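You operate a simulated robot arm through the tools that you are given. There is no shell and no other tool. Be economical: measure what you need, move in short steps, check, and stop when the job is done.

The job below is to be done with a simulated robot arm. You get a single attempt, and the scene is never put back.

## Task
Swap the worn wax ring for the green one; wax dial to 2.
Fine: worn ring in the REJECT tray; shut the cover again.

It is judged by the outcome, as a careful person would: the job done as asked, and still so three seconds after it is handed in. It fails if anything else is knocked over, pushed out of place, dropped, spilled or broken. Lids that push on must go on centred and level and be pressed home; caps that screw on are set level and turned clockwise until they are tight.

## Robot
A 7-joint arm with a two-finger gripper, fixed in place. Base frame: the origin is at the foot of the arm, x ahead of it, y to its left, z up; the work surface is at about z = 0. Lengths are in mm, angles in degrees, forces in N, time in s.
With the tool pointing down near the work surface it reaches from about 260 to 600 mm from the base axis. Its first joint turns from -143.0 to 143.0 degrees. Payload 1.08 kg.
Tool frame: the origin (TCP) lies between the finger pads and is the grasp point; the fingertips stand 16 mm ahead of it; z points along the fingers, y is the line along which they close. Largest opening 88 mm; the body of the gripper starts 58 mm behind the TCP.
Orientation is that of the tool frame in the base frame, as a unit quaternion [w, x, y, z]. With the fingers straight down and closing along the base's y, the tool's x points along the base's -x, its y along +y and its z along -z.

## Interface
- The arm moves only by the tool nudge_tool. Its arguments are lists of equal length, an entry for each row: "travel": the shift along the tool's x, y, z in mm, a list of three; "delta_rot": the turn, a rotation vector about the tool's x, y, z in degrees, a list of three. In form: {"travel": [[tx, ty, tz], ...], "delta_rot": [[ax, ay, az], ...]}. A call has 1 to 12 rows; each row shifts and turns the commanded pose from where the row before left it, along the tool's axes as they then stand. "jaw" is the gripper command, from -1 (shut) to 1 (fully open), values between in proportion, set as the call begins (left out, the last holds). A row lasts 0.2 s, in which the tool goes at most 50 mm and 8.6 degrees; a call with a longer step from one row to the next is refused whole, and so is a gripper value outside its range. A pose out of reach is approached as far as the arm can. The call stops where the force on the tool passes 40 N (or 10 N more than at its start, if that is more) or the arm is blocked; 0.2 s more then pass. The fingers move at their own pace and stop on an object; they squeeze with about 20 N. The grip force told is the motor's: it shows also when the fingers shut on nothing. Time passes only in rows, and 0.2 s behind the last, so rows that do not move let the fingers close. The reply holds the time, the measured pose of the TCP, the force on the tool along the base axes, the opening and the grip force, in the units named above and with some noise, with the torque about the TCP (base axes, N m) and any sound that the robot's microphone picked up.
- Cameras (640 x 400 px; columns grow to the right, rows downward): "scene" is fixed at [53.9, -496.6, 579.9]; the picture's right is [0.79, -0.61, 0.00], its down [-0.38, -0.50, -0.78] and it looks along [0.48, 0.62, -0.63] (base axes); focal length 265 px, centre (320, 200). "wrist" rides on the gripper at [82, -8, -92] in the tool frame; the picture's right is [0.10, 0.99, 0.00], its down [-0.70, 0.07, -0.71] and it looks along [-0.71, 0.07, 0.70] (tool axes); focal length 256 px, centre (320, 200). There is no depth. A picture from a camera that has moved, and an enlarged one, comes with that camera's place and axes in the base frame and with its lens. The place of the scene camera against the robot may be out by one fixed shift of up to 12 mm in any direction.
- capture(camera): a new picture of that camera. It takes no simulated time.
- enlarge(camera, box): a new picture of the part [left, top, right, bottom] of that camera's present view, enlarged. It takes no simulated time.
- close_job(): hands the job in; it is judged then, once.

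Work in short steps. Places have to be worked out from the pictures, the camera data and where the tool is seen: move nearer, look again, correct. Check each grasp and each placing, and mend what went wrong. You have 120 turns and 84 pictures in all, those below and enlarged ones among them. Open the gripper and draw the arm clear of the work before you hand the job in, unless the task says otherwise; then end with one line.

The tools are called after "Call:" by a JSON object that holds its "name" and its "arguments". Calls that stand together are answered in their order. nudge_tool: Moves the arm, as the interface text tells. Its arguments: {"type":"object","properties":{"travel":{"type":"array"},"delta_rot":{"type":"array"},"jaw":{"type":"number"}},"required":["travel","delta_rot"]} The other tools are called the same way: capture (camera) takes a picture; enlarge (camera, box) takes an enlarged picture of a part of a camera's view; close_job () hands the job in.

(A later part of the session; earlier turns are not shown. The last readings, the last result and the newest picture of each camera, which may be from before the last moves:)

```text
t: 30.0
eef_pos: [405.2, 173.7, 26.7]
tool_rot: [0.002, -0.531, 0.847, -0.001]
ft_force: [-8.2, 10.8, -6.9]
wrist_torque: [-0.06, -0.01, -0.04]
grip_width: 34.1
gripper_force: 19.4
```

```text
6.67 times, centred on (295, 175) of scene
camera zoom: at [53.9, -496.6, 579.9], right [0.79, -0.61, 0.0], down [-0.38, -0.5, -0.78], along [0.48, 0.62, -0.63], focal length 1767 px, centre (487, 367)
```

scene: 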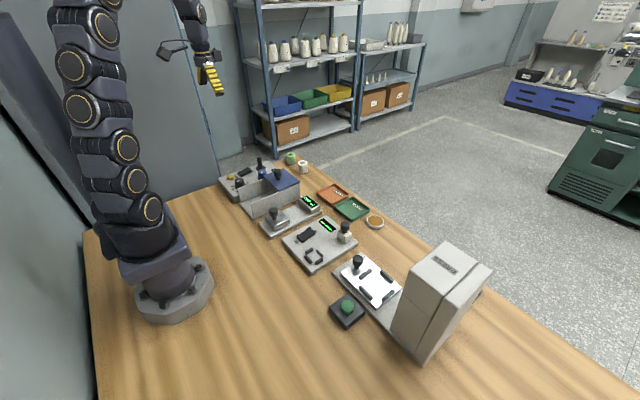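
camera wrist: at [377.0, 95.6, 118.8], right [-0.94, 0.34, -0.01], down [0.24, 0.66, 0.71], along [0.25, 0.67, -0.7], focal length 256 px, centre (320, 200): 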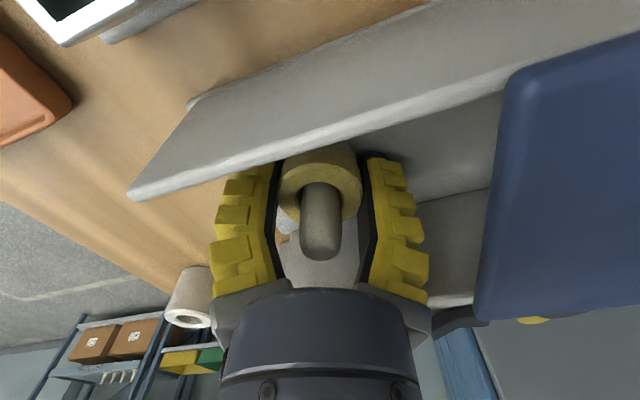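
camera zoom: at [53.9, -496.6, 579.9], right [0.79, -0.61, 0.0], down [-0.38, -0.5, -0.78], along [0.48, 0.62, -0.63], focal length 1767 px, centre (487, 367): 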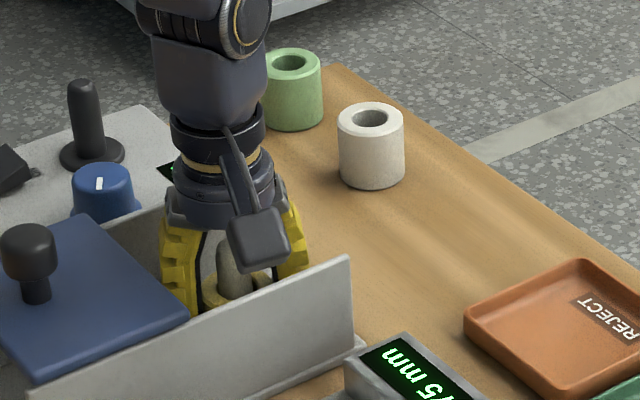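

There's lateral binding along tool +y (about 13 N). I'll relieve it by shifting 1.5 mm that way, then lift slowly.

Call:
{"name": "nudge_tool", "arguments": {"travel": [[0, 1.5, 0], [0, 0, 0]], "delta_rot": [[0, 0, 0], [0, 0, 0]], "jaw": -1}}

Call:
{"name": "nudge_tool", "arguments": {"travel": [[0, 0, -2], [0, 0, -2], [0, 0, -2]], "delta_rot": [[0, 0, 0], [0, 0, 0], [0, 0, 0]], "jaw": -1}}

Call:
{"name": "capture", "arguments": {"camera": "wrist"}}

```text
t: 30.6
eef_pos: [404.6, 173.3, 27.3]
tool_rot: [0.004, -0.531, 0.847, -0.002]
ft_force: [-5.5, 2.2, -0.5]
wrist_torque: [0.01, 0.02, 0.01]
grip_width: 34.1
gripper_force: 19.8
```

```text
t: 31.4
eef_pos: [404.4, 174.0, 32.4]
tool_rot: [0.005, -0.53, 0.848, -0.002]
ft_force: [0.4, -0.4, 0.6]
wrist_torque: [0.03, -0.03, 0.0]
grip_width: 34.2
gripper_force: 20.1
```

```text
44 pictures are left
camera wrist: at [376.7, 96.2, 125.3], right [-0.94, 0.34, -0.01], down [0.23, 0.66, 0.71], along [0.25, 0.67, -0.7], focal length 256 px, centre (320, 200)
```

wrist: 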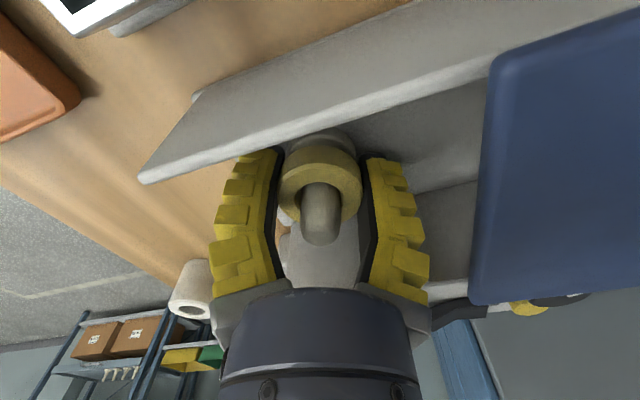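

The ring is now rising freely off its base with near-zero force. I'll continue up in 4 mm rows.

Call:
{"name": "nudge_tool", "arguments": {"travel": [[0, 0, -3], [0, 0, -3], [0, 0, -3], [0, 0, -3], [0, 0, -3]], "delta_rot": [[0, 0, 0], [0, 0, 0], [0, 0, 0], [0, 0, 0], [0, 0, 0]], "jaw": -1}}

Call:
{"name": "nudge_tool", "arguments": {"travel": [[0, 0, -3], [0, 0, -4], [0, 0, -4], [0, 0, -4], [0, 0, -4]], "delta_rot": [[0, 0, 0], [0, 0, 0], [0, 0, 0], [0, 0, 0], [0, 0, 0]], "jaw": -1}}

Call:
{"name": "capture", "arguments": {"camera": "wrist"}}

```text
t: 32.6
eef_pos: [405.1, 173.5, 48.9]
tool_rot: [0.005, -0.531, 0.847, -0.002]
ft_force: [-0.2, 0.2, -0.3]
wrist_torque: [0.03, 0.0, 0.01]
grip_width: 34.2
gripper_force: 19.8
```

```text
t: 33.8
eef_pos: [404.2, 173.4, 67.2]
tool_rot: [0.005, -0.531, 0.847, -0.003]
ft_force: [0.8, -0.2, -0.9]
wrist_torque: [0.01, 0.01, -0.01]
grip_width: 34.1
gripper_force: 20.1
```

```text
43 pictures are left
camera wrist: at [375.4, 95.9, 159.8], right [-0.94, 0.34, -0.01], down [0.23, 0.66, 0.71], along [0.25, 0.67, -0.7], focal length 256 px, centre (320, 200)
```

wrist: 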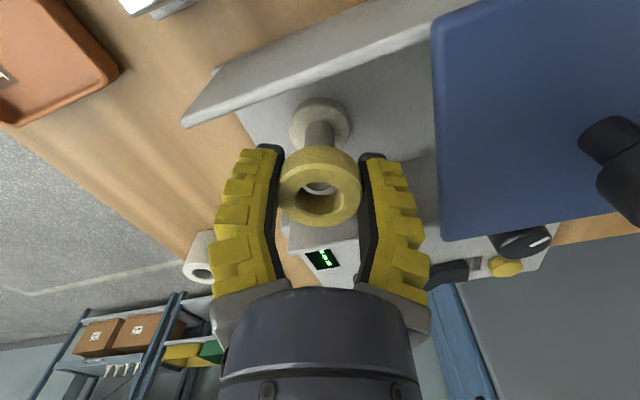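

The ring is clear of the post. I'll rise to z≈127 and carry it to above the REJECT tray, at about (540, 60).

Call:
{"name": "nudge_tool", "arguments": {"travel": [[0, 0, -15], [0, 0, -20], [0, 0, -25], [4.3, -17, 0], [8.6, -30, 0], [8.6, -30, 0], [8.6, -30, 0], [8.6, -30, 0], [4.1, -25, 0], [0, -9, 0]], "delta_rot": [[0, 0, 0], [0, 0, 0], [0, 0, 0], [0, 0, 0], [0, 0, 0], [0, 0, 0], [0, 0, 0], [0, 0, 0], [0, 0, 0], [0, 0, 0]], "jaw": -1}}

Call:
{"name": "capture", "arguments": {"camera": "wrist"}}

```text
t: 36.0
eef_pos: [538.6, 60.7, 129.6]
tool_rot: [0.004, -0.53, 0.848, -0.001]
ft_force: [-0.6, -0.3, -0.9]
wrist_torque: [-0.02, 0.02, 0.0]
grip_width: 33.9
gripper_force: 20.1
```

```text
42 pictures are left
camera wrist: at [510.3, -16.8, 221.6], right [-0.94, 0.34, -0.01], down [0.23, 0.66, 0.71], along [0.25, 0.67, -0.7], focal length 256 px, centre (320, 200)
```

wrist: 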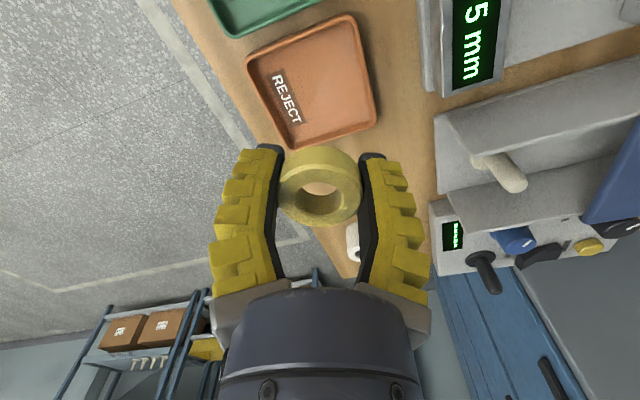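

The tray centre is at about (546, 60). I'll shift slightly and lower the ring into it.

Call:
{"name": "nudge_tool", "arguments": {"travel": [[-2.6, -5.4, 15], [0, 0, 20], [0, 0, 20], [0, 0, 20], [0, 0, 15], [0, 0, 10]], "delta_rot": [[0, 0, 0], [0, 0, 0], [0, 0, 0], [0, 0, 0], [0, 0, 0], [0, 0, 0]], "jaw": -1}}

Call:
{"name": "nudge_tool", "arguments": {"travel": [[0, 0, 2], [0, 0, 2], [0, 0, 2], [0, 0, 1]], "delta_rot": [[0, 0, 0], [0, 0, 0], [0, 0, 0], [0, 0, 0]], "jaw": -1}}

Call:
{"name": "capture", "arguments": {"camera": "wrist"}}

Call:
{"name": "enlarge", "arguments": {"camera": "scene", "box": [290, 150, 390, 240]}}

```text
t: 37.4
eef_pos: [545.2, 59.4, 28.9]
tool_rot: [0.005, -0.53, 0.848, -0.002]
ft_force: [0.4, 0.3, -0.4]
wrist_torque: [0.02, 0.0, -0.03]
grip_width: 34.1
gripper_force: 19.9
```

```text
t: 38.4
eef_pos: [546.1, 60.3, 22.3]
tool_rot: [0.006, -0.53, 0.848, -0.001]
ft_force: [-0.4, 0.7, 0.0]
wrist_torque: [0.0, 0.01, 0.01]
grip_width: 34.0
gripper_force: 20.1
```

```text
41 pictures are left
camera wrist: at [517.9, -17.1, 113.4], right [-0.94, 0.34, -0.01], down [0.23, 0.66, 0.71], along [0.25, 0.67, -0.7], focal length 256 px, centre (320, 200)
```

wrist: 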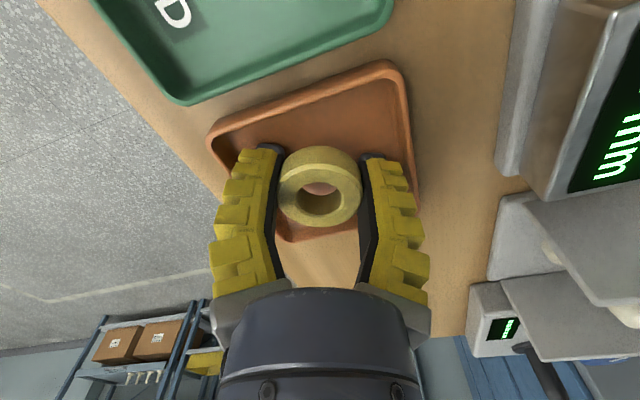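

```text
4.44 times, centred on (340, 195) of scene
camera zoom: at [53.9, -496.6, 579.9], right [0.79, -0.61, 0.0], down [-0.38, -0.5, -0.78], along [0.48, 0.62, -0.63], focal length 1178 px, centre (231, 222)
```

zoom: 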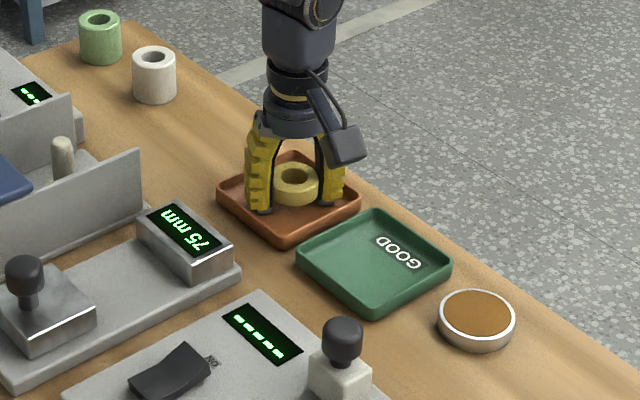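

The ring is inside the tray, just above its floor. I'll lower to contact, then open modestly.

Call:
{"name": "nudge_tool", "arguments": {"travel": [[0, 0, 1.5], [0, 0, 1.5]], "delta_rot": [[0, 0, 0], [0, 0, 0]], "jaw": -1}}

Call:
{"name": "nudge_tool", "arguments": {"travel": [[0, 0, 0], [0, 0, 0], [0, 0, 0]], "delta_rot": [[0, 0, 0], [0, 0, 0], [0, 0, 0]], "jaw": -0.05}}

Call:
{"name": "nudge_tool", "arguments": {"travel": [[0, 0, -10], [0, 0, -20], [0, 0, -25], [0, 0, -25], [0, 0, -25]], "delta_rot": [[0, 0, 0], [0, 0, 0], [0, 0, 0], [0, 0, 0], [0, 0, 0]], "jaw": -0.05}}

Call:
{"name": "capture", "arguments": {"camera": "wrist"}}

```text
t: 39.0
eef_pos: [547.3, 60.8, 19.7]
tool_rot: [0.006, -0.53, 0.848, -0.004]
ft_force: [-7.1, -2.4, 19.9]
wrist_torque: [0.1, 0.4, 0.14]
grip_width: 33.9
gripper_force: 20.1
```

```text
t: 39.8
eef_pos: [545.4, 61.0, 18.6]
tool_rot: [0.006, -0.531, 0.847, -0.003]
ft_force: [-4.5, 1.2, 17.0]
wrist_torque: [-0.07, -0.17, -0.18]
grip_width: 42.7
gripper_force: 0.1
```

```text
t: 41.0
eef_pos: [543.4, 59.4, 123.5]
tool_rot: [0.005, -0.531, 0.848, -0.002]
ft_force: [-0.1, 0.3, -0.2]
wrist_torque: [-0.02, 0.0, -0.01]
grip_width: 46.7
gripper_force: 3.9
```

```text
39 pictures are left
camera wrist: at [515.1, -17.9, 215.6], right [-0.94, 0.34, -0.01], down [0.23, 0.66, 0.71], along [0.25, 0.67, -0.7], focal length 256 px, centre (320, 200)
```

wrist: 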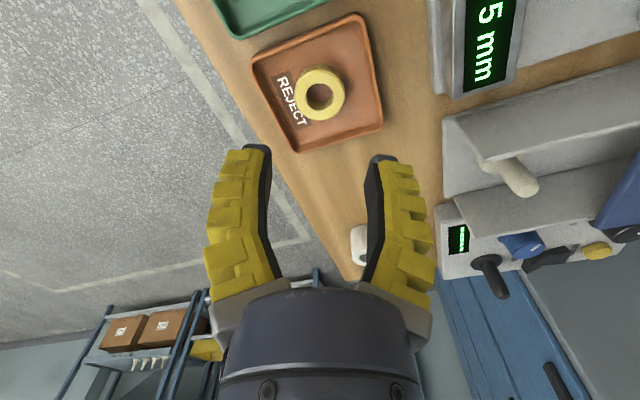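

The worn ring rests in the REJECT tray. Next I'll go high toward the green ring with the neutral orientation and look at it closely.

Call:
{"name": "nudge_tool", "arguments": {"travel": [[0, 0, -25], [-30.8, 28.5, 0], [-30.8, 28.5, 0], [-30.8, 28.5, 0], [-30.8, 28.5, 0], [-30.8, 28.5, 0], [-30.8, 28.5, 0]], "delta_rot": [[0, 0, 0], [0, 0, 0], [0, 0, 0], [0, 0, 0], [0, 0, 0], [0, 0, 0], [0, 0, 0]], "jaw": 0.3}}

Call:
{"name": "nudge_tool", "arguments": {"travel": [[0, 0, 0], [0, 0, 0], [0, 0, 0], [0, 0, 0], [0, 0, 0], [0, 0, 0], [0, 0, 0], [0, 0, 0]], "delta_rot": [[0, 0, 8], [0, 0, 8], [0, 0, 8], [0, 0, 8], [0, 0, 8], [0, 0, 8], [0, 0, 8], [0, 0, 8]], "jaw": 0.3}}

Call:
{"name": "capture", "arguments": {"camera": "wrist"}}

```text
t: 42.6
eef_pos: [470.7, 301.5, 148.5]
tool_rot: [0.005, -0.53, 0.848, -0.002]
ft_force: [0.2, 0.3, -0.5]
wrist_torque: [-0.01, 0.02, 0.01]
grip_width: 61.4
gripper_force: 2.8
```

```text
t: 44.4
eef_pos: [471.8, 301.0, 149.6]
tool_rot: [0.006, 0.001, 1.0, 0.001]
ft_force: [-0.5, 0.2, 0.5]
wrist_torque: [0.02, 0.01, 0.01]
grip_width: 61.3
gripper_force: 3.0
```

```text
38 pictures are left
camera wrist: at [389.6, 292.7, 240.5], right [-0.1, 0.99, 0.0], down [0.69, 0.07, 0.72], along [0.71, 0.07, -0.7], focal length 256 px, centre (320, 200)
```

wrist: 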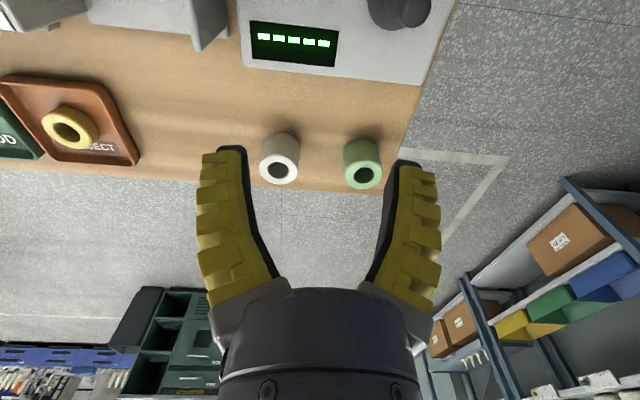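

The green ring is at about (551, 352), r≈654 mm, beyond the vertical reach. I'll yaw so the tool faces it radially and tilt 24° outward, then plan to bring it in to a free spot and regrip vertically.

Call:
{"name": "nudge_tool", "arguments": {"travel": [[0, 0, 0], [0, 0, 0], [0, 0, 0], [0, 0, 0], [0, 0, 0], [0, 0, 0], [0, 0, 0]], "delta_rot": [[0, 0, -8.15], [0, 0, -8.15], [0, 0, -8.15], [0, 0, -8.15], [0, -8, 0], [0, -8, 0], [0, -8, 0]], "jaw": 0.3}}

Call:
{"name": "capture", "arguments": {"camera": "wrist"}}

Call:
{"name": "capture", "arguments": {"camera": "scene"}}

```text
t: 46.0
eef_pos: [472.2, 301.4, 149.8]
tool_rot: [0.206, -0.276, 0.937, 0.059]
ft_force: [0.9, -0.1, 0.2]
wrist_torque: [0.01, 0.02, 0.01]
grip_width: 61.5
gripper_force: 3.0
```

```text
37 pictures are left
camera wrist: at [382.8, 232.9, 199.1], right [-0.62, 0.79, -0.05], down [0.24, 0.25, 0.94], along [0.75, 0.57, -0.35], focal length 256 px, centre (320, 200)
```

wrist: 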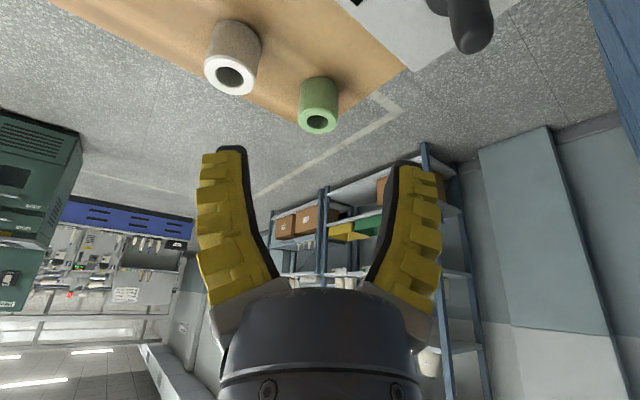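

```text
36 pictures are left
```

scene: 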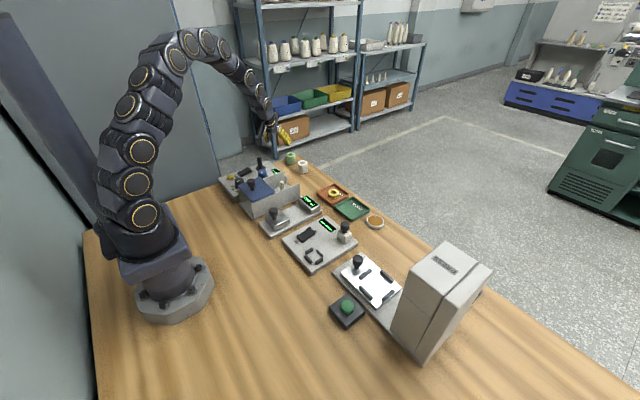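

The green ring refines to (552, 354). I'll move above it along the tilted frame.

Call:
{"name": "nudge_tool", "arguments": {"travel": [[-15.7, 0.3, 23.4], [-15.7, 0.3, 23.4], [-15.7, 0.3, 23.4], [-15.7, 0.3, 23.4], [0, 0, 0]], "delta_rot": [[0, 0, 0], [0, 0, 0], [0, 0, 0], [0, 0, 0], [0, 0, 0]], "jaw": 0.3}}

Call:
{"name": "capture", "arguments": {"camera": "wrist"}}

Call:
{"name": "enlarge", "arguments": {"camera": "scene", "box": [215, 95, 335, 195]}}

```text
t: 47.2
eef_pos: [552.0, 354.3, 87.7]
tool_rot: [0.205, -0.276, 0.937, 0.058]
ft_force: [-0.3, -0.1, 0.4]
wrist_torque: [-0.06, 0.02, -0.02]
grip_width: 61.2
gripper_force: 3.3
```

```text
35 pictures are left
camera wrist: at [462.3, 286.6, 138.6], right [-0.62, 0.79, -0.05], down [0.25, 0.25, 0.94], along [0.75, 0.56, -0.35], focal length 256 px, centre (320, 200)
```

wrist: 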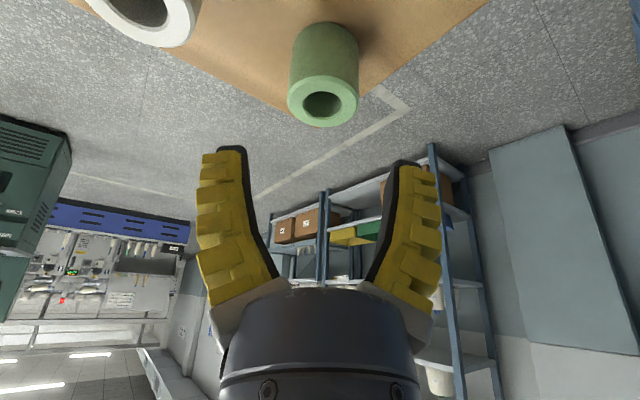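

```text
4.00 times, centred on (275, 145) of scene
camera zoom: at [53.9, -496.6, 579.9], right [0.79, -0.61, 0.0], down [-0.38, -0.5, -0.78], along [0.48, 0.62, -0.63], focal length 1060 px, centre (500, 420)
```

zoom: 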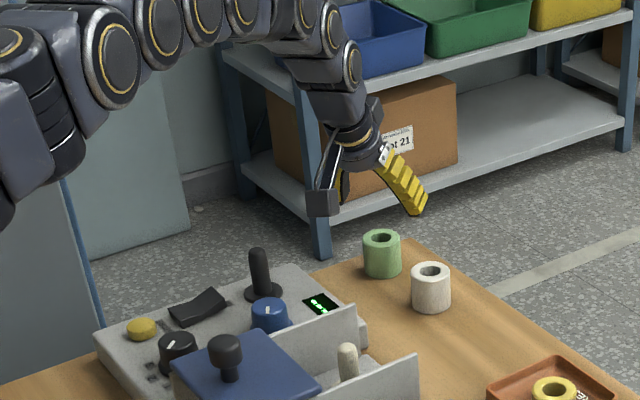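

Reached, and the ring is centred. Descending vertically in small rows to straddle it.

Call:
{"name": "nudge_tool", "arguments": {"travel": [[4.8, 0, 10.8], [4.8, 0, 10.8], [4.8, 0, 10.8]], "delta_rot": [[0, 0, 0], [0, 0, 0], [0, 0, 0]], "jaw": 0.3}}

Call:
{"name": "capture", "arguments": {"camera": "wrist"}}

Call:
{"name": "enlarge", "arguments": {"camera": "scene", "box": [235, 115, 335, 195]}}

```text
t: 48.0
eef_pos: [552.4, 354.3, 53.7]
tool_rot: [0.206, -0.275, 0.937, 0.059]
ft_force: [0.7, 0.6, -0.1]
wrist_torque: [0.01, -0.01, 0.0]
grip_width: 61.4
gripper_force: 2.9
```

```text
33 pictures are left
camera wrist: at [463.2, 287.0, 104.5], right [-0.62, 0.79, -0.05], down [0.25, 0.25, 0.94], along [0.75, 0.57, -0.35], focal length 256 px, centre (320, 200)
```

wrist: 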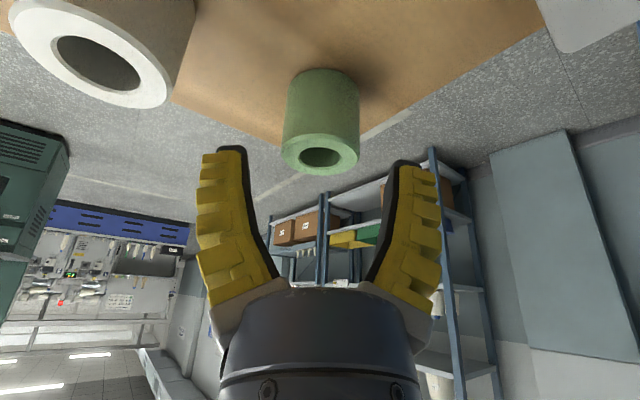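

```text
5.00 times, centred on (285, 155) of scene
camera zoom: at [53.9, -496.6, 579.9], right [0.79, -0.61, 0.0], down [-0.38, -0.5, -0.78], along [0.48, 0.62, -0.63], focal length 1325 px, centre (495, 425)
```

zoom: 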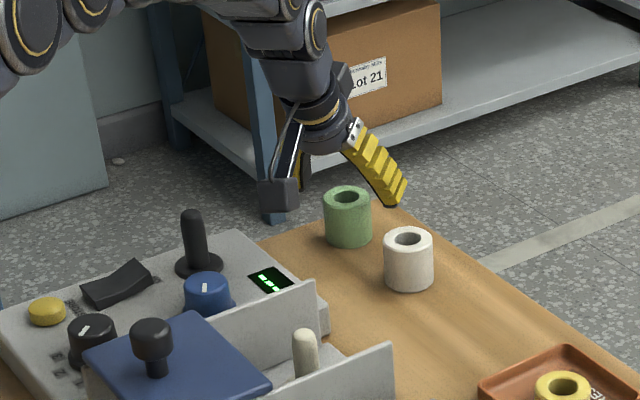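

On target. Lowering 25 mm more, then closing.

Call:
{"name": "nudge_tool", "arguments": {"travel": [[3.4, 0, 7.6], [3.4, 0, 7.6], [3.4, 0, 7.6]], "delta_rot": [[0, 0, 0], [0, 0, 0], [0, 0, 0]], "jaw": 0.3}}

Call:
{"name": "nudge_tool", "arguments": {"travel": [[0, 0, 0], [0, 0, 0], [0, 0, 0]], "delta_rot": [[0, 0, 0], [0, 0, 0], [0, 0, 0]], "jaw": -1}}

Call:
{"name": "capture", "arguments": {"camera": "wrist"}}

```text
t: 48.8
eef_pos: [552.8, 354.1, 29.4]
tool_rot: [0.205, -0.275, 0.938, 0.058]
ft_force: [-0.4, 0.3, -0.3]
wrist_torque: [-0.01, 0.01, 0.01]
grip_width: 61.4
gripper_force: 3.1
```

```text
t: 49.6
eef_pos: [553.4, 353.1, 29.4]
tool_rot: [0.204, -0.276, 0.937, 0.059]
ft_force: [-0.2, 0.6, 0.4]
wrist_torque: [0.04, 0.01, -0.04]
grip_width: 34.6
gripper_force: 19.4
```

```text
31 pictures are left
camera wrist: at [463.6, 286.1, 79.4], right [-0.62, 0.79, -0.05], down [0.25, 0.25, 0.94], along [0.75, 0.57, -0.35], focal length 256 px, centre (320, 200)
```

wrist: 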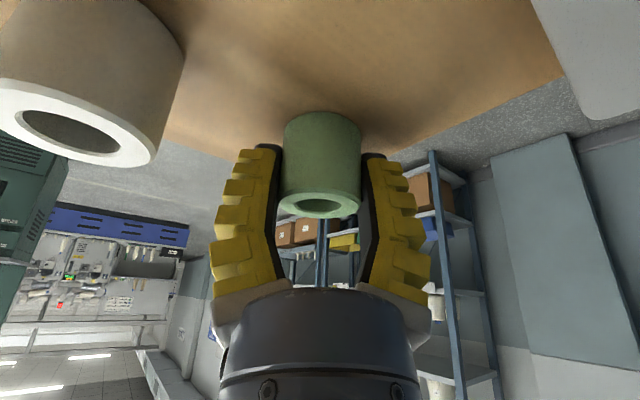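

Gripped at 34.6 mm. I'll lift it 15 mm, carry it 54 mm inward, and set it on free bench at about (507, 325) for a vertical regrip.

Call:
{"name": "nudge_tool", "arguments": {"travel": [[-3, 0, -6.9], [-3, 0, -6.9], [12.3, 0, -5.5], [12.3, 0, -5.5], [12.3, 0, -5.5], [12.3, 0, -5.5]], "delta_rot": [[0, 0, 0], [0, 0, 0], [0, 0, 0], [0, 0, 0], [0, 0, 0], [0, 0, 0]], "jaw": -1}}

Call:
{"name": "capture", "arguments": {"camera": "wrist"}}

Call:
{"name": "enlarge", "arguments": {"camera": "scene", "box": [235, 115, 335, 195]}}

```text
t: 51.0
eef_pos: [506.6, 324.9, 44.3]
tool_rot: [0.205, -0.275, 0.937, 0.057]
ft_force: [-0.4, -0.3, -0.5]
wrist_torque: [-0.02, 0.04, 0.02]
grip_width: 34.5
gripper_force: 20.2
```

```text
30 pictures are left
camera wrist: at [417.6, 256.7, 94.0], right [-0.62, 0.79, -0.05], down [0.25, 0.25, 0.94], along [0.75, 0.56, -0.35], focal length 256 px, centre (320, 200)
```

wrist: 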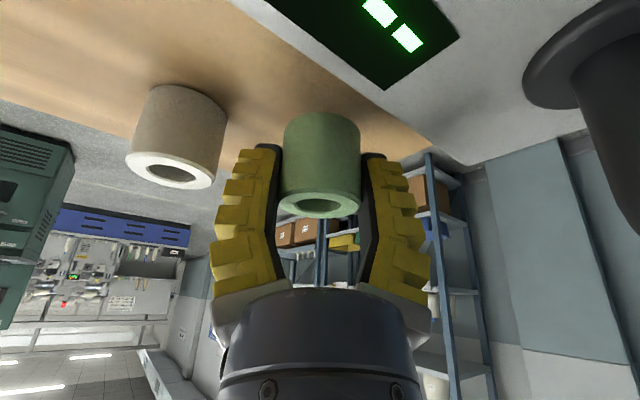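

```text
5.00 times, centred on (285, 155) of scene
camera zoom: at [53.9, -496.6, 579.9], right [0.79, -0.61, 0.0], down [-0.38, -0.5, -0.78], along [0.48, 0.62, -0.63], focal length 1325 px, centre (495, 425)
```

zoom: 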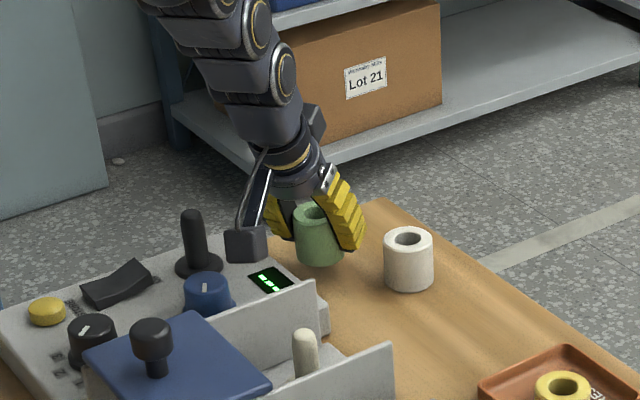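

The ring is held about 8 mm from the panel edge. I'll shift 3 mm away from the panel and lower to the bench.

Call:
{"name": "nudge_tool", "arguments": {"travel": [[-1, -3, 0], [2, 0, 4.5], [2, 0, 4.5], [1.6, 0, 3.7]], "delta_rot": [[0, 0, 0], [0, 0, 0], [0, 0, 0], [0, 0, 0]], "jaw": -1}}

Call:
{"name": "nudge_tool", "arguments": {"travel": [[0.4, 0, 0.9], [0.4, 0, 0.9], [0.2, 0, 0.4]], "delta_rot": [[0, 0, 0], [0, 0, 0], [0, 0, 0]], "jaw": -1}}

Call:
{"name": "enlarge", "arguments": {"camera": "scene", "box": [255, 135, 325, 185]}}

```text
t: 52.0
eef_pos: [510.6, 323.3, 30.8]
tool_rot: [0.205, -0.276, 0.937, 0.058]
ft_force: [-0.8, 0.0, 0.3]
wrist_torque: [0.01, -0.01, -0.02]
grip_width: 34.6
gripper_force: 19.9
```

```text
t: 52.8
eef_pos: [510.9, 324.1, 29.7]
tool_rot: [0.207, -0.275, 0.937, 0.058]
ft_force: [-1.8, -1.9, 11.8]
wrist_torque: [-0.11, 0.15, -0.01]
grip_width: 35.2
gripper_force: 19.6
```

```text
8.00 times, centred on (290, 160) of scene
camera zoom: at [53.9, -496.6, 579.9], right [0.79, -0.61, 0.0], down [-0.38, -0.5, -0.78], along [0.48, 0.62, -0.63], focal length 2120 px, centre (560, 520)
```

zoom: 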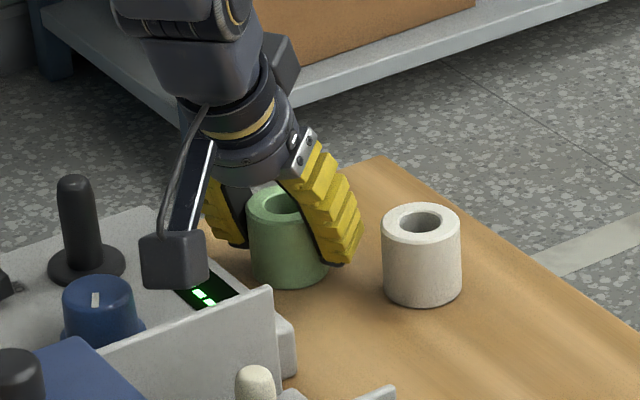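

The ring is on the bench. I'll release it and rise straight up.

Call:
{"name": "nudge_tool", "arguments": {"travel": [[0, 0, 0], [0, 0, 0], [0, 0, 0]], "delta_rot": [[0, 0, 0], [0, 0, 0], [0, 0, 0]], "jaw": 0.05}}

Call:
{"name": "nudge_tool", "arguments": {"travel": [[-4.1, 0, -9.1], [-8.2, 0, -18.3], [-8.2, 0, -18.3], [-8.2, 0, -18.3], [0, 0, 0], [0, 0, 0], [0, 0, 0]], "delta_rot": [[0, 0, 0], [0, 0, 0], [0, 0, 0], [0, 0, 0], [0, 8, 0], [0, 8, 0], [0, 8, 0]], "jaw": 0.05}}

Call:
{"name": "capture", "arguments": {"camera": "wrist"}}

```text
t: 53.6
eef_pos: [510.0, 322.4, 27.0]
tool_rot: [0.205, -0.276, 0.937, 0.058]
ft_force: [-0.4, -0.4, -0.7]
wrist_torque: [-0.02, -0.02, -0.02]
grip_width: 50.9
gripper_force: 3.4
```

```text
t: 55.2
eef_pos: [509.5, 322.2, 97.3]
tool_rot: [0.003, -0.281, 0.96, -0.001]
ft_force: [0.6, 0.8, 1.6]
wrist_torque: [-0.01, 0.06, 0.05]
grip_width: 50.9
gripper_force: 3.3
```

```text
27 pictures are left
camera wrist: at [444.5, 271.2, 189.3], right [-0.62, 0.78, -0.01], down [0.55, 0.44, 0.71], along [0.56, 0.44, -0.7], focal length 256 px, centre (320, 200)
```

wrist: 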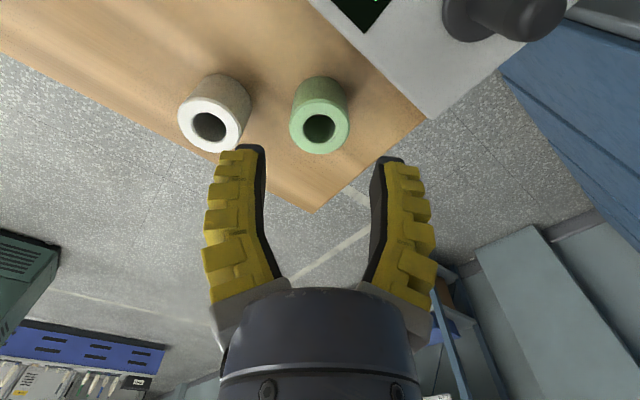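

The tool is vertical, directly over the ring at about (511, 323), and the pose was reached. I'll descend to z≈27 and close.

Call:
{"name": "nudge_tool", "arguments": {"travel": [[-1, 0, 18], [0, 0, 18], [0, 0, 18], [0, 0, 16]], "delta_rot": [[0, 0, 0], [0, 0, 0], [0, 0, 0], [0, 0, 0]], "jaw": 0.05}}

Call:
{"name": "nudge_tool", "arguments": {"travel": [[0, 0, 0], [0, 0, 0], [0, 0, 0]], "delta_rot": [[0, 0, 0], [0, 0, 0], [0, 0, 0]], "jaw": -1}}

Call:
{"name": "nudge_tool", "arguments": {"travel": [[0, 0, -5], [0, 0, -10], [0, 0, -20]], "delta_rot": [[0, 0, 0], [0, 0, 0], [0, 0, 0]], "jaw": -1}}

Call:
{"name": "capture", "arguments": {"camera": "wrist"}}

```text
t: 56.2
eef_pos: [510.0, 320.7, 27.9]
tool_rot: [0.004, -0.281, 0.96, 0.0]
ft_force: [-0.7, -0.6, -0.6]
wrist_torque: [-0.02, -0.01, -0.01]
grip_width: 50.8
gripper_force: 3.4
```

```text
t: 57.0
eef_pos: [509.5, 321.3, 27.9]
tool_rot: [0.005, -0.282, 0.959, 0.0]
ft_force: [-0.3, 0.1, 1.1]
wrist_torque: [0.0, -0.01, -0.01]
grip_width: 34.5
gripper_force: 20.6
```

```text
t: 57.8
eef_pos: [509.4, 322.6, 62.2]
tool_rot: [0.006, -0.281, 0.96, 0.0]
ft_force: [0.9, 1.0, -0.3]
wrist_torque: [0.02, -0.02, -0.01]
grip_width: 34.4
gripper_force: 19.9
```

```text
26 pictures are left
camera wrist: at [445.4, 271.7, 154.2], right [-0.62, 0.78, 0.0], down [0.54, 0.44, 0.72], along [0.56, 0.44, -0.7], focal length 256 px, centre (320, 200)
```

wrist: 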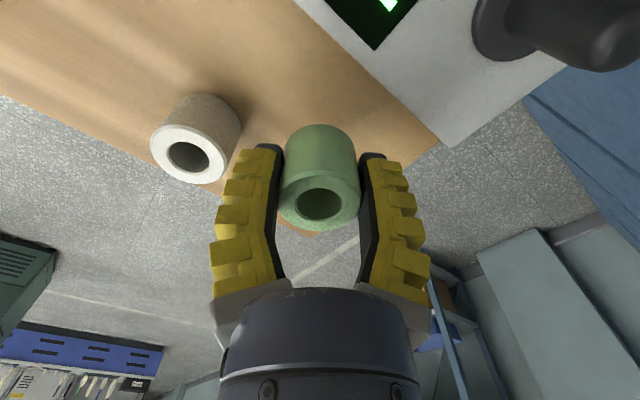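

The ring is held centred and upright. I'll raise it, carry it over the post at (404.5, 173.7), and yaw to the earlier clear orientation.

Call:
{"name": "nudge_tool", "arguments": {"travel": [[0, 0, -25], [0, 0, -30], [0, 0, -25], [33.7, -13.8, 0], [33.7, -13.8, 0], [33.7, -13.8, 0], [33.7, -13.8, 0], [33.7, -13.8, 0]], "delta_rot": [[0, 0, 0], [0, 0, 0], [0, 0, 0], [0, 0, 0], [0, 0, 0], [0, 0, 0], [0, 0, 0], [0, 0, 0]], "jaw": -1}}

Call:
{"name": "nudge_tool", "arguments": {"travel": [[0, 0, 0], [0, 0, 0], [0, 0, 0], [0, 0, 0], [0, 0, 0]], "delta_rot": [[0, 0, -7.9], [0, 0, -7.9], [0, 0, -7.9], [0, 0, -7.8], [0, 0, 0]], "jaw": -1}}

Call:
{"name": "capture", "arguments": {"camera": "wrist"}}

```text
t: 59.6
eef_pos: [404.7, 173.7, 142.1]
tool_rot: [0.005, -0.282, 0.96, 0.0]
ft_force: [-0.1, -0.2, -0.3]
wrist_torque: [-0.01, -0.02, 0.0]
grip_width: 34.8
gripper_force: 19.5
```

```text
t: 60.8
eef_pos: [406.2, 174.0, 141.4]
tool_rot: [0.005, -0.533, 0.846, -0.002]
ft_force: [-1.0, 0.3, 0.5]
wrist_torque: [0.01, -0.05, 0.0]
grip_width: 34.6
gripper_force: 20.0
```

```text
25 pictures are left
camera wrist: at [377.6, 96.8, 234.0], right [-0.94, 0.34, -0.01], down [0.23, 0.66, 0.71], along [0.25, 0.67, -0.7], focal length 256 px, centre (320, 200)
```

wrist: 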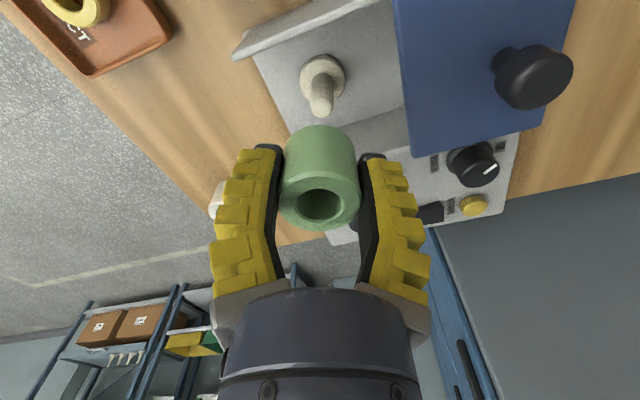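

Post tip lines up with prediction. I'll descend to just above it and check alignment from both cameras.

Call:
{"name": "nudge_tool", "arguments": {"travel": [[0, 0, 15], [0, 0, 15], [0, 0, 14]], "delta_rot": [[0, 0, 0], [0, 0, 0], [0, 0, 0]], "jaw": -1}}

Call:
{"name": "enlarge", "arguments": {"camera": "wrist", "box": [240, 60, 400, 260]}}

Call:
{"name": "enlarge", "arguments": {"camera": "scene", "box": [255, 145, 315, 195]}}

```text
t: 61.6
eef_pos: [406.7, 175.0, 96.6]
tool_rot: [0.005, -0.532, 0.847, -0.002]
ft_force: [-0.1, -0.4, 0.3]
wrist_torque: [-0.04, -0.02, -0.03]
grip_width: 34.8
gripper_force: 20.2
```

```text
2.00 times, centred on (320, 160) of wrist
camera zoom: at [377.6, 97.1, 189.5], right [-0.94, 0.34, -0.01], down [0.23, 0.66, 0.71], along [0.25, 0.67, -0.7], focal length 512 px, centre (320, 280)
```

zoom: 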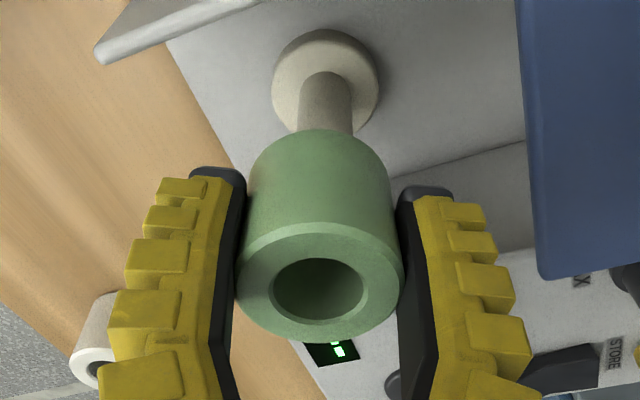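

```text
8.00 times, centred on (285, 170) of scene
camera zoom: at [53.9, -496.6, 579.9], right [0.79, -0.61, 0.0], down [-0.38, -0.5, -0.78], along [0.48, 0.62, -0.63], focal length 2120 px, centre (600, 440)
```

zoom: 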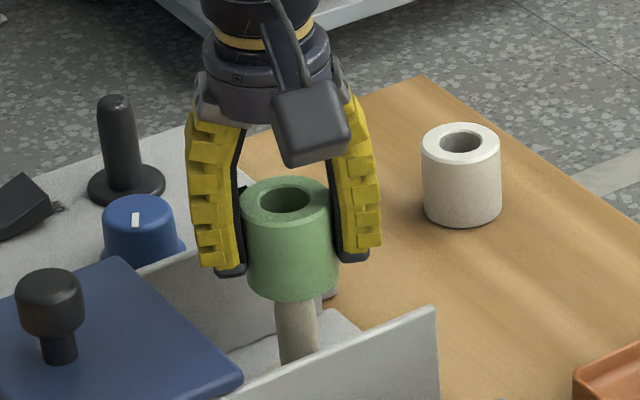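

Accounting for perspective, the ring is about 2 mm off toward +x. I'll correct by (−2, −0.3) and lower onto the post in small steps.

Call:
{"name": "nudge_tool", "arguments": {"travel": [[1.1, 1.7, 0], [0, 0, 0], [0, 0, 4], [0, 0, 4], [0, 0, 4]], "delta_rot": [[0, 0, 0], [0, 0, 0], [0, 0, 0], [0, 0, 0], [0, 0, 0]], "jaw": -1}}

Call:
{"name": "enlarge", "arguments": {"camera": "wrist", "box": [240, 60, 400, 260]}}

```text
t: 62.8
eef_pos: [405.1, 174.4, 84.6]
tool_rot: [0.005, -0.531, 0.847, -0.002]
ft_force: [-0.5, 0.4, -0.4]
wrist_torque: [-0.02, -0.01, -0.02]
grip_width: 34.8
gripper_force: 19.7
```

```text
2.00 times, centred on (320, 160) of wrist
camera zoom: at [375.7, 96.4, 177.4], right [-0.94, 0.34, -0.01], down [0.23, 0.66, 0.71], along [0.25, 0.67, -0.7], focal length 512 px, centre (320, 280)
```

zoom: 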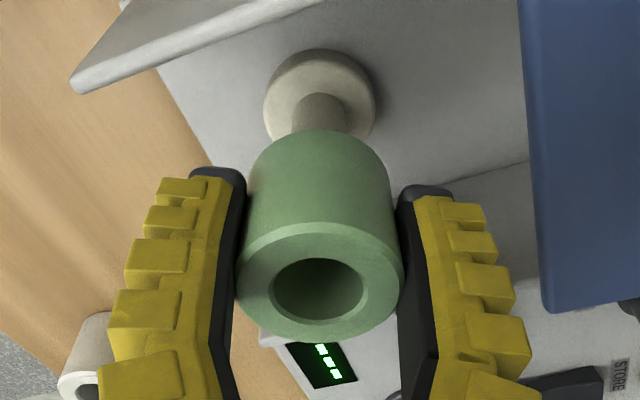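

The post is now centred in column. Continuing down.

Call:
{"name": "nudge_tool", "arguments": {"travel": [[0, 0, 4], [0, 0, 4], [0, 0, 4], [0, 0, 4]], "delta_rot": [[0, 0, 0], [0, 0, 0], [0, 0, 0], [0, 0, 0]], "jaw": -1}}

Call:
{"name": "enlarge", "arguments": {"camera": "wrist", "box": [240, 60, 400, 260]}}

```text
t: 63.8
eef_pos: [403.3, 173.0, 69.5]
tool_rot: [0.005, -0.532, 0.847, -0.002]
ft_force: [-0.1, 0.6, 0.3]
wrist_torque: [0.0, 0.02, 0.01]
grip_width: 34.6
gripper_force: 19.7
```

```text
2.00 times, centred on (320, 160) of wrist
camera zoom: at [376.3, 96.3, 161.7], right [-0.94, 0.34, -0.01], down [0.23, 0.66, 0.71], along [0.25, 0.67, -0.7], focal length 512 px, centre (320, 280)
```

zoom: 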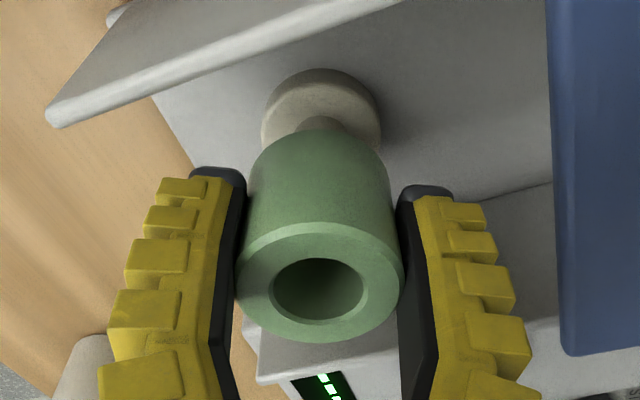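

Ring bottom is about z 42, which is below the post tip, with no contact force: threaded. Continuing to the seat.

Call:
{"name": "nudge_tool", "arguments": {"travel": [[0, 0, 4], [0, 0, 4], [0, 0, 4], [0, 0, 4]], "delta_rot": [[0, 0, 0], [0, 0, 0], [0, 0, 0], [0, 0, 0]], "jaw": -1}}

Call:
{"name": "nudge_tool", "arguments": {"travel": [[0, 0, 2], [0, 0, 2], [0, 0, 2], [0, 0, 2], [0, 0, 2], [0, 0, 2]], "delta_rot": [[0, 0, 0], [0, 0, 0], [0, 0, 0], [0, 0, 0], [0, 0, 0], [0, 0, 0]], "jaw": -1}}

Call:
{"name": "enlarge", "arguments": {"camera": "wrist", "box": [240, 60, 400, 260]}}

```text
t: 64.8
eef_pos: [404.3, 174.9, 54.8]
tool_rot: [0.005, -0.532, 0.847, -0.003]
ft_force: [0.0, -0.7, -0.2]
wrist_torque: [-0.01, -0.03, 0.01]
grip_width: 34.8
gripper_force: 19.9
```

```text
t: 66.2
eef_pos: [404.5, 174.4, 41.4]
tool_rot: [0.006, -0.531, 0.847, -0.002]
ft_force: [-1.3, 0.1, 11.3]
wrist_torque: [0.08, 0.03, 0.01]
grip_width: 35.2
gripper_force: 20.0
```

```text
2.00 times, centred on (320, 160) of wrist
camera zoom: at [376.5, 97.1, 133.5], right [-0.94, 0.34, -0.01], down [0.23, 0.66, 0.71], along [0.25, 0.67, -0.7], focal length 512 px, centre (320, 280)
```

zoom: 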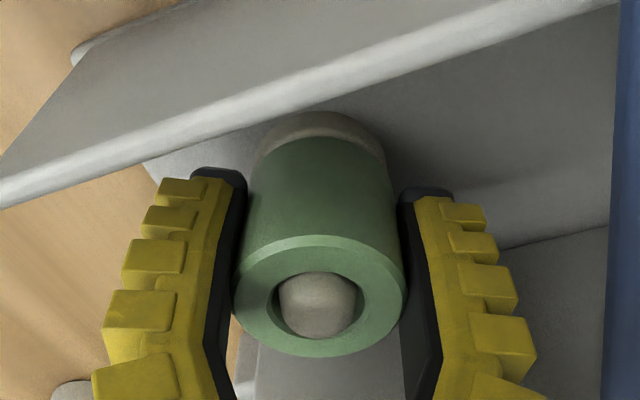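

The post tip shows inside the bore and 11 N contact suggests it's on the flange. I'll press a little to confirm, then release.

Call:
{"name": "nudge_tool", "arguments": {"travel": [[0, 0, 1], [0, 0, 1]], "delta_rot": [[0, 0, 0], [0, 0, 0]], "jaw": -1}}

Call:
{"name": "nudge_tool", "arguments": {"travel": [[0, 0, 0], [0, 0, 0], [0, 0, 0]], "delta_rot": [[0, 0, 0], [0, 0, 0], [0, 0, 0]], "jaw": 0.1}}

Call:
{"name": "nudge_tool", "arguments": {"travel": [[0, 0, -8], [0, 0, -15], [0, 0, -20], [0, 0, -25], [0, 0, -25]], "delta_rot": [[0, 0, 0], [0, 0, 0], [0, 0, 0], [0, 0, 0], [0, 0, 0]], "jaw": 0.1}}

Call:
{"name": "capture", "arguments": {"camera": "wrist"}}

Call:
{"name": "enlarge", "arguments": {"camera": "scene", "box": [225, 145, 325, 225]}}

```text
t: 66.8
eef_pos: [404.1, 174.6, 41.3]
tool_rot: [0.006, -0.531, 0.847, -0.002]
ft_force: [2.3, 1.0, 12.4]
wrist_torque: [0.06, -0.03, 0.0]
grip_width: 35.5
gripper_force: 19.8
```

```text
t: 67.6
eef_pos: [403.7, 173.9, 39.5]
tool_rot: [0.006, -0.532, 0.847, -0.002]
ft_force: [-0.5, 0.4, 0.4]
wrist_torque: [-0.03, -0.03, -0.01]
grip_width: 53.1
gripper_force: 3.2
```

```text
t: 68.8
eef_pos: [403.7, 173.9, 132.9]
tool_rot: [0.007, -0.531, 0.847, -0.003]
ft_force: [0.0, 0.2, 0.5]
wrist_torque: [0.02, -0.02, 0.01]
grip_width: 52.9
gripper_force: 3.2
```

```text
19 pictures are left
camera wrist: at [375.6, 96.3, 224.9], right [-0.94, 0.34, -0.01], down [0.23, 0.66, 0.71], along [0.25, 0.67, -0.7], focal length 256 px, centre (320, 200)
```

wrist: 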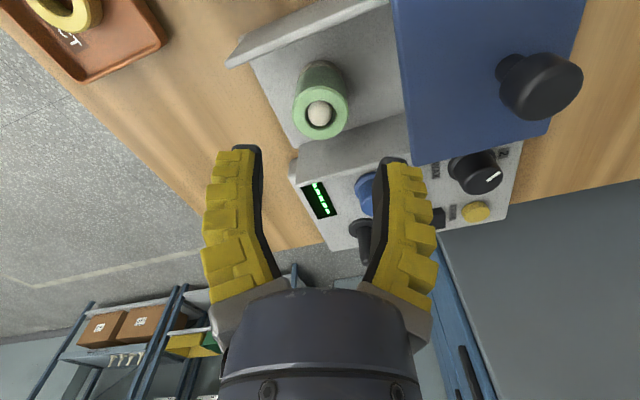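

```text
5.00 times, centred on (275, 185) of scene
camera zoom: at [53.9, -496.6, 579.9], right [0.79, -0.61, 0.0], down [-0.38, -0.5, -0.78], along [0.48, 0.62, -0.63], focal length 1325 px, centre (545, 275)
```

zoom: 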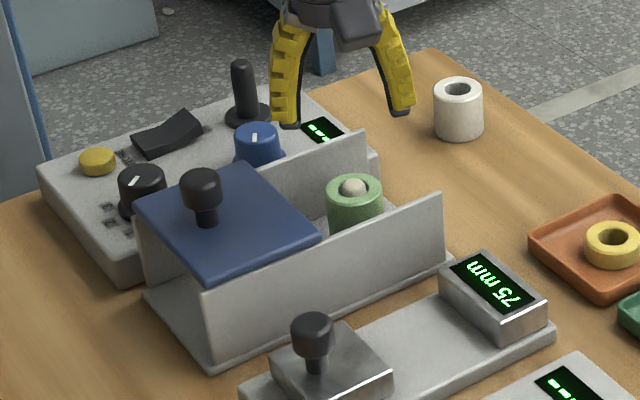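

The green ring is seated on the post, below wall height. Now I'll return to the lid knob (about (307, 174)) with neutral yaw.

Call:
{"name": "nudge_tool", "arguments": {"travel": [[0, 0, -5], [14.2, 29, 0], [14.2, 29, 0], [14.1, 29, 0]], "delta_rot": [[0, 0, 0], [0, 0, 0], [0, 0, 0], [0, 0, 0]], "jaw": 0.1}}

Call:
{"name": "nudge_tool", "arguments": {"travel": [[0, 0, 0], [0, 0, 0], [0, 0, 0], [0, 0, 0], [0, 0, 0], [0, 0, 0], [0, 0, 0], [0, 0, 0], [0, 0, 0]], "delta_rot": [[0, 0, 8], [0, 0, 8], [0, 0, 8], [0, 0, 8], [0, 0, 8], [0, 0, 8], [0, 0, 8], [0, 0, 8], [0, 0, 0]], "jaw": 0.1}}

Call:
{"name": "capture", "arguments": {"camera": "wrist"}}

```text
t: 69.8
eef_pos: [305.8, 174.6, 136.7]
tool_rot: [0.005, -0.531, 0.847, -0.002]
ft_force: [0.3, -0.6, -0.2]
wrist_torque: [0.0, 0.0, 0.01]
grip_width: 52.6
gripper_force: 3.5
```

```text
t: 71.8
eef_pos: [306.1, 173.0, 136.4]
tool_rot: [0.006, 0.0, 1.0, 0.0]
ft_force: [-0.1, -0.8, 0.3]
wrist_torque: [0.01, 0.01, 0.02]
grip_width: 52.8
gripper_force: 3.4
```

```text
17 pictures are left
camera wrist: at [224.2, 164.4, 228.2], right [-0.1, 0.99, 0.0], down [0.69, 0.07, 0.72], along [0.71, 0.07, -0.7], focal length 256 px, centre (320, 200)
```

wrist: 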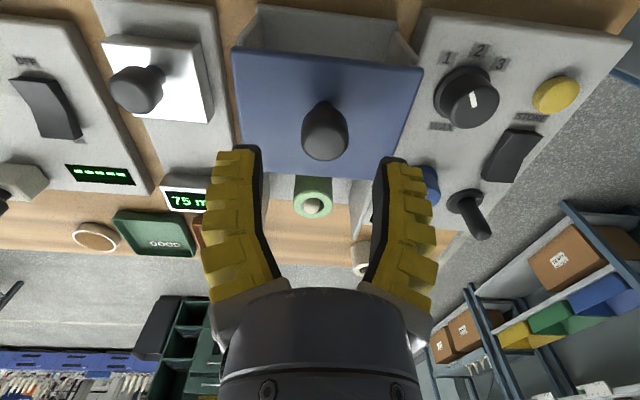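

The knob is at about (300, 174). I'll lower around it and grip at z≈97.

Call:
{"name": "nudge_tool", "arguments": {"travel": [[5, 1, 10], [0, 0, 15], [0, 0, 14], [0, 0, 0]], "delta_rot": [[0, 0, 0], [0, 0, 0], [0, 0, 0], [0, 0, 0]], "jaw": 0.1}}

Call:
{"name": "nudge_tool", "arguments": {"travel": [[0, 0, 0], [0, 0, 0], [0, 0, 0]], "delta_rot": [[0, 0, 0], [0, 0, 0], [0, 0, 0]], "jaw": -1}}

Call:
{"name": "nudge_tool", "arguments": {"travel": [[-5, 0, 0], [-5, 0, 0], [-5, 0, 0], [-5, 0, 0]], "delta_rot": [[0, 0, 0], [0, 0, 0], [0, 0, 0], [0, 0, 0]], "jaw": -1}}

```text
t: 72.8
eef_pos: [302.0, 175.5, 96.5]
tool_rot: [0.005, -0.001, 1.0, 0.0]
ft_force: [-0.3, 0.3, 0.1]
wrist_torque: [-0.02, 0.01, -0.02]
grip_width: 53.0
gripper_force: 3.0
```

```text
t: 73.6
eef_pos: [301.7, 174.7, 96.5]
tool_rot: [0.005, -0.002, 1.0, 0.001]
ft_force: [-0.3, 4.4, -0.7]
wrist_torque: [0.04, 0.27, -0.01]
grip_width: 21.3
gripper_force: 21.9
```

```text
t: 74.6
eef_pos: [321.1, 174.1, 96.9]
tool_rot: [0.006, -0.002, 1.0, 0.001]
ft_force: [-1.0, 4.7, -1.5]
wrist_torque: [0.01, 0.24, -0.02]
grip_width: 21.1
gripper_force: 21.9
```

The lid slides smoothly. I'll continue closing.

Call:
{"name": "nudge_tool", "arguments": {"travel": [[-6, 0, 0], [-6, 0, 0], [-6, 0, 0], [-6, 0, 0], [-6, 0, 0], [-6, 0, 0], [-6, 0, 0], [-6, 0, 0], [-6, 0, 0], [-4, 0, 0]], "delta_rot": [[0, 0, 0], [0, 0, 0], [0, 0, 0], [0, 0, 0], [0, 0, 0], [0, 0, 0], [0, 0, 0], [0, 0, 0], [0, 0, 0], [0, 0, 0]], "jaw": -1}}

Call:
{"name": "nudge_tool", "arguments": {"travel": [[-2, 0, 0], [-2, 0, 0], [-2, 0, 0], [-2, 0, 0], [-2, 0, 0]], "delta_rot": [[0, 0, 0], [0, 0, 0], [0, 0, 0], [0, 0, 0], [0, 0, 0]], "jaw": -1}}

Call:
{"name": "enlarge", "arguments": {"camera": "scene", "box": [225, 135, 325, 225]}}

```text
t: 76.8
eef_pos: [380.0, 175.6, 99.2]
tool_rot: [0.005, -0.002, 1.0, 0.001]
ft_force: [-0.8, -5.4, -8.0]
wrist_torque: [-0.03, 0.01, 0.04]
grip_width: 17.6
gripper_force: 21.5
```

```text
t: 78.0
eef_pos: [390.2, 175.6, 99.7]
tool_rot: [0.007, -0.003, 1.0, 0.001]
ft_force: [0.9, -2.0, -1.1]
wrist_torque: [0.02, 0.0, -0.12]
grip_width: 17.9
gripper_force: 22.7
```

```text
4.44 times, centred on (275, 180) of scene
camera zoom: at [53.9, -496.6, 579.9], right [0.79, -0.61, 0.0], down [-0.38, -0.5, -0.78], along [0.48, 0.62, -0.63], focal length 1178 px, centre (520, 289)
```

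zoom: 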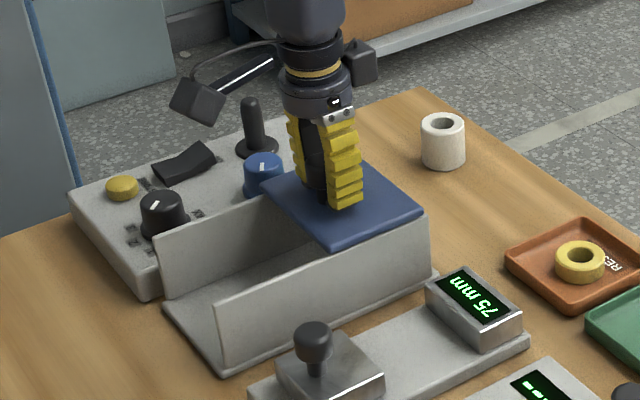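

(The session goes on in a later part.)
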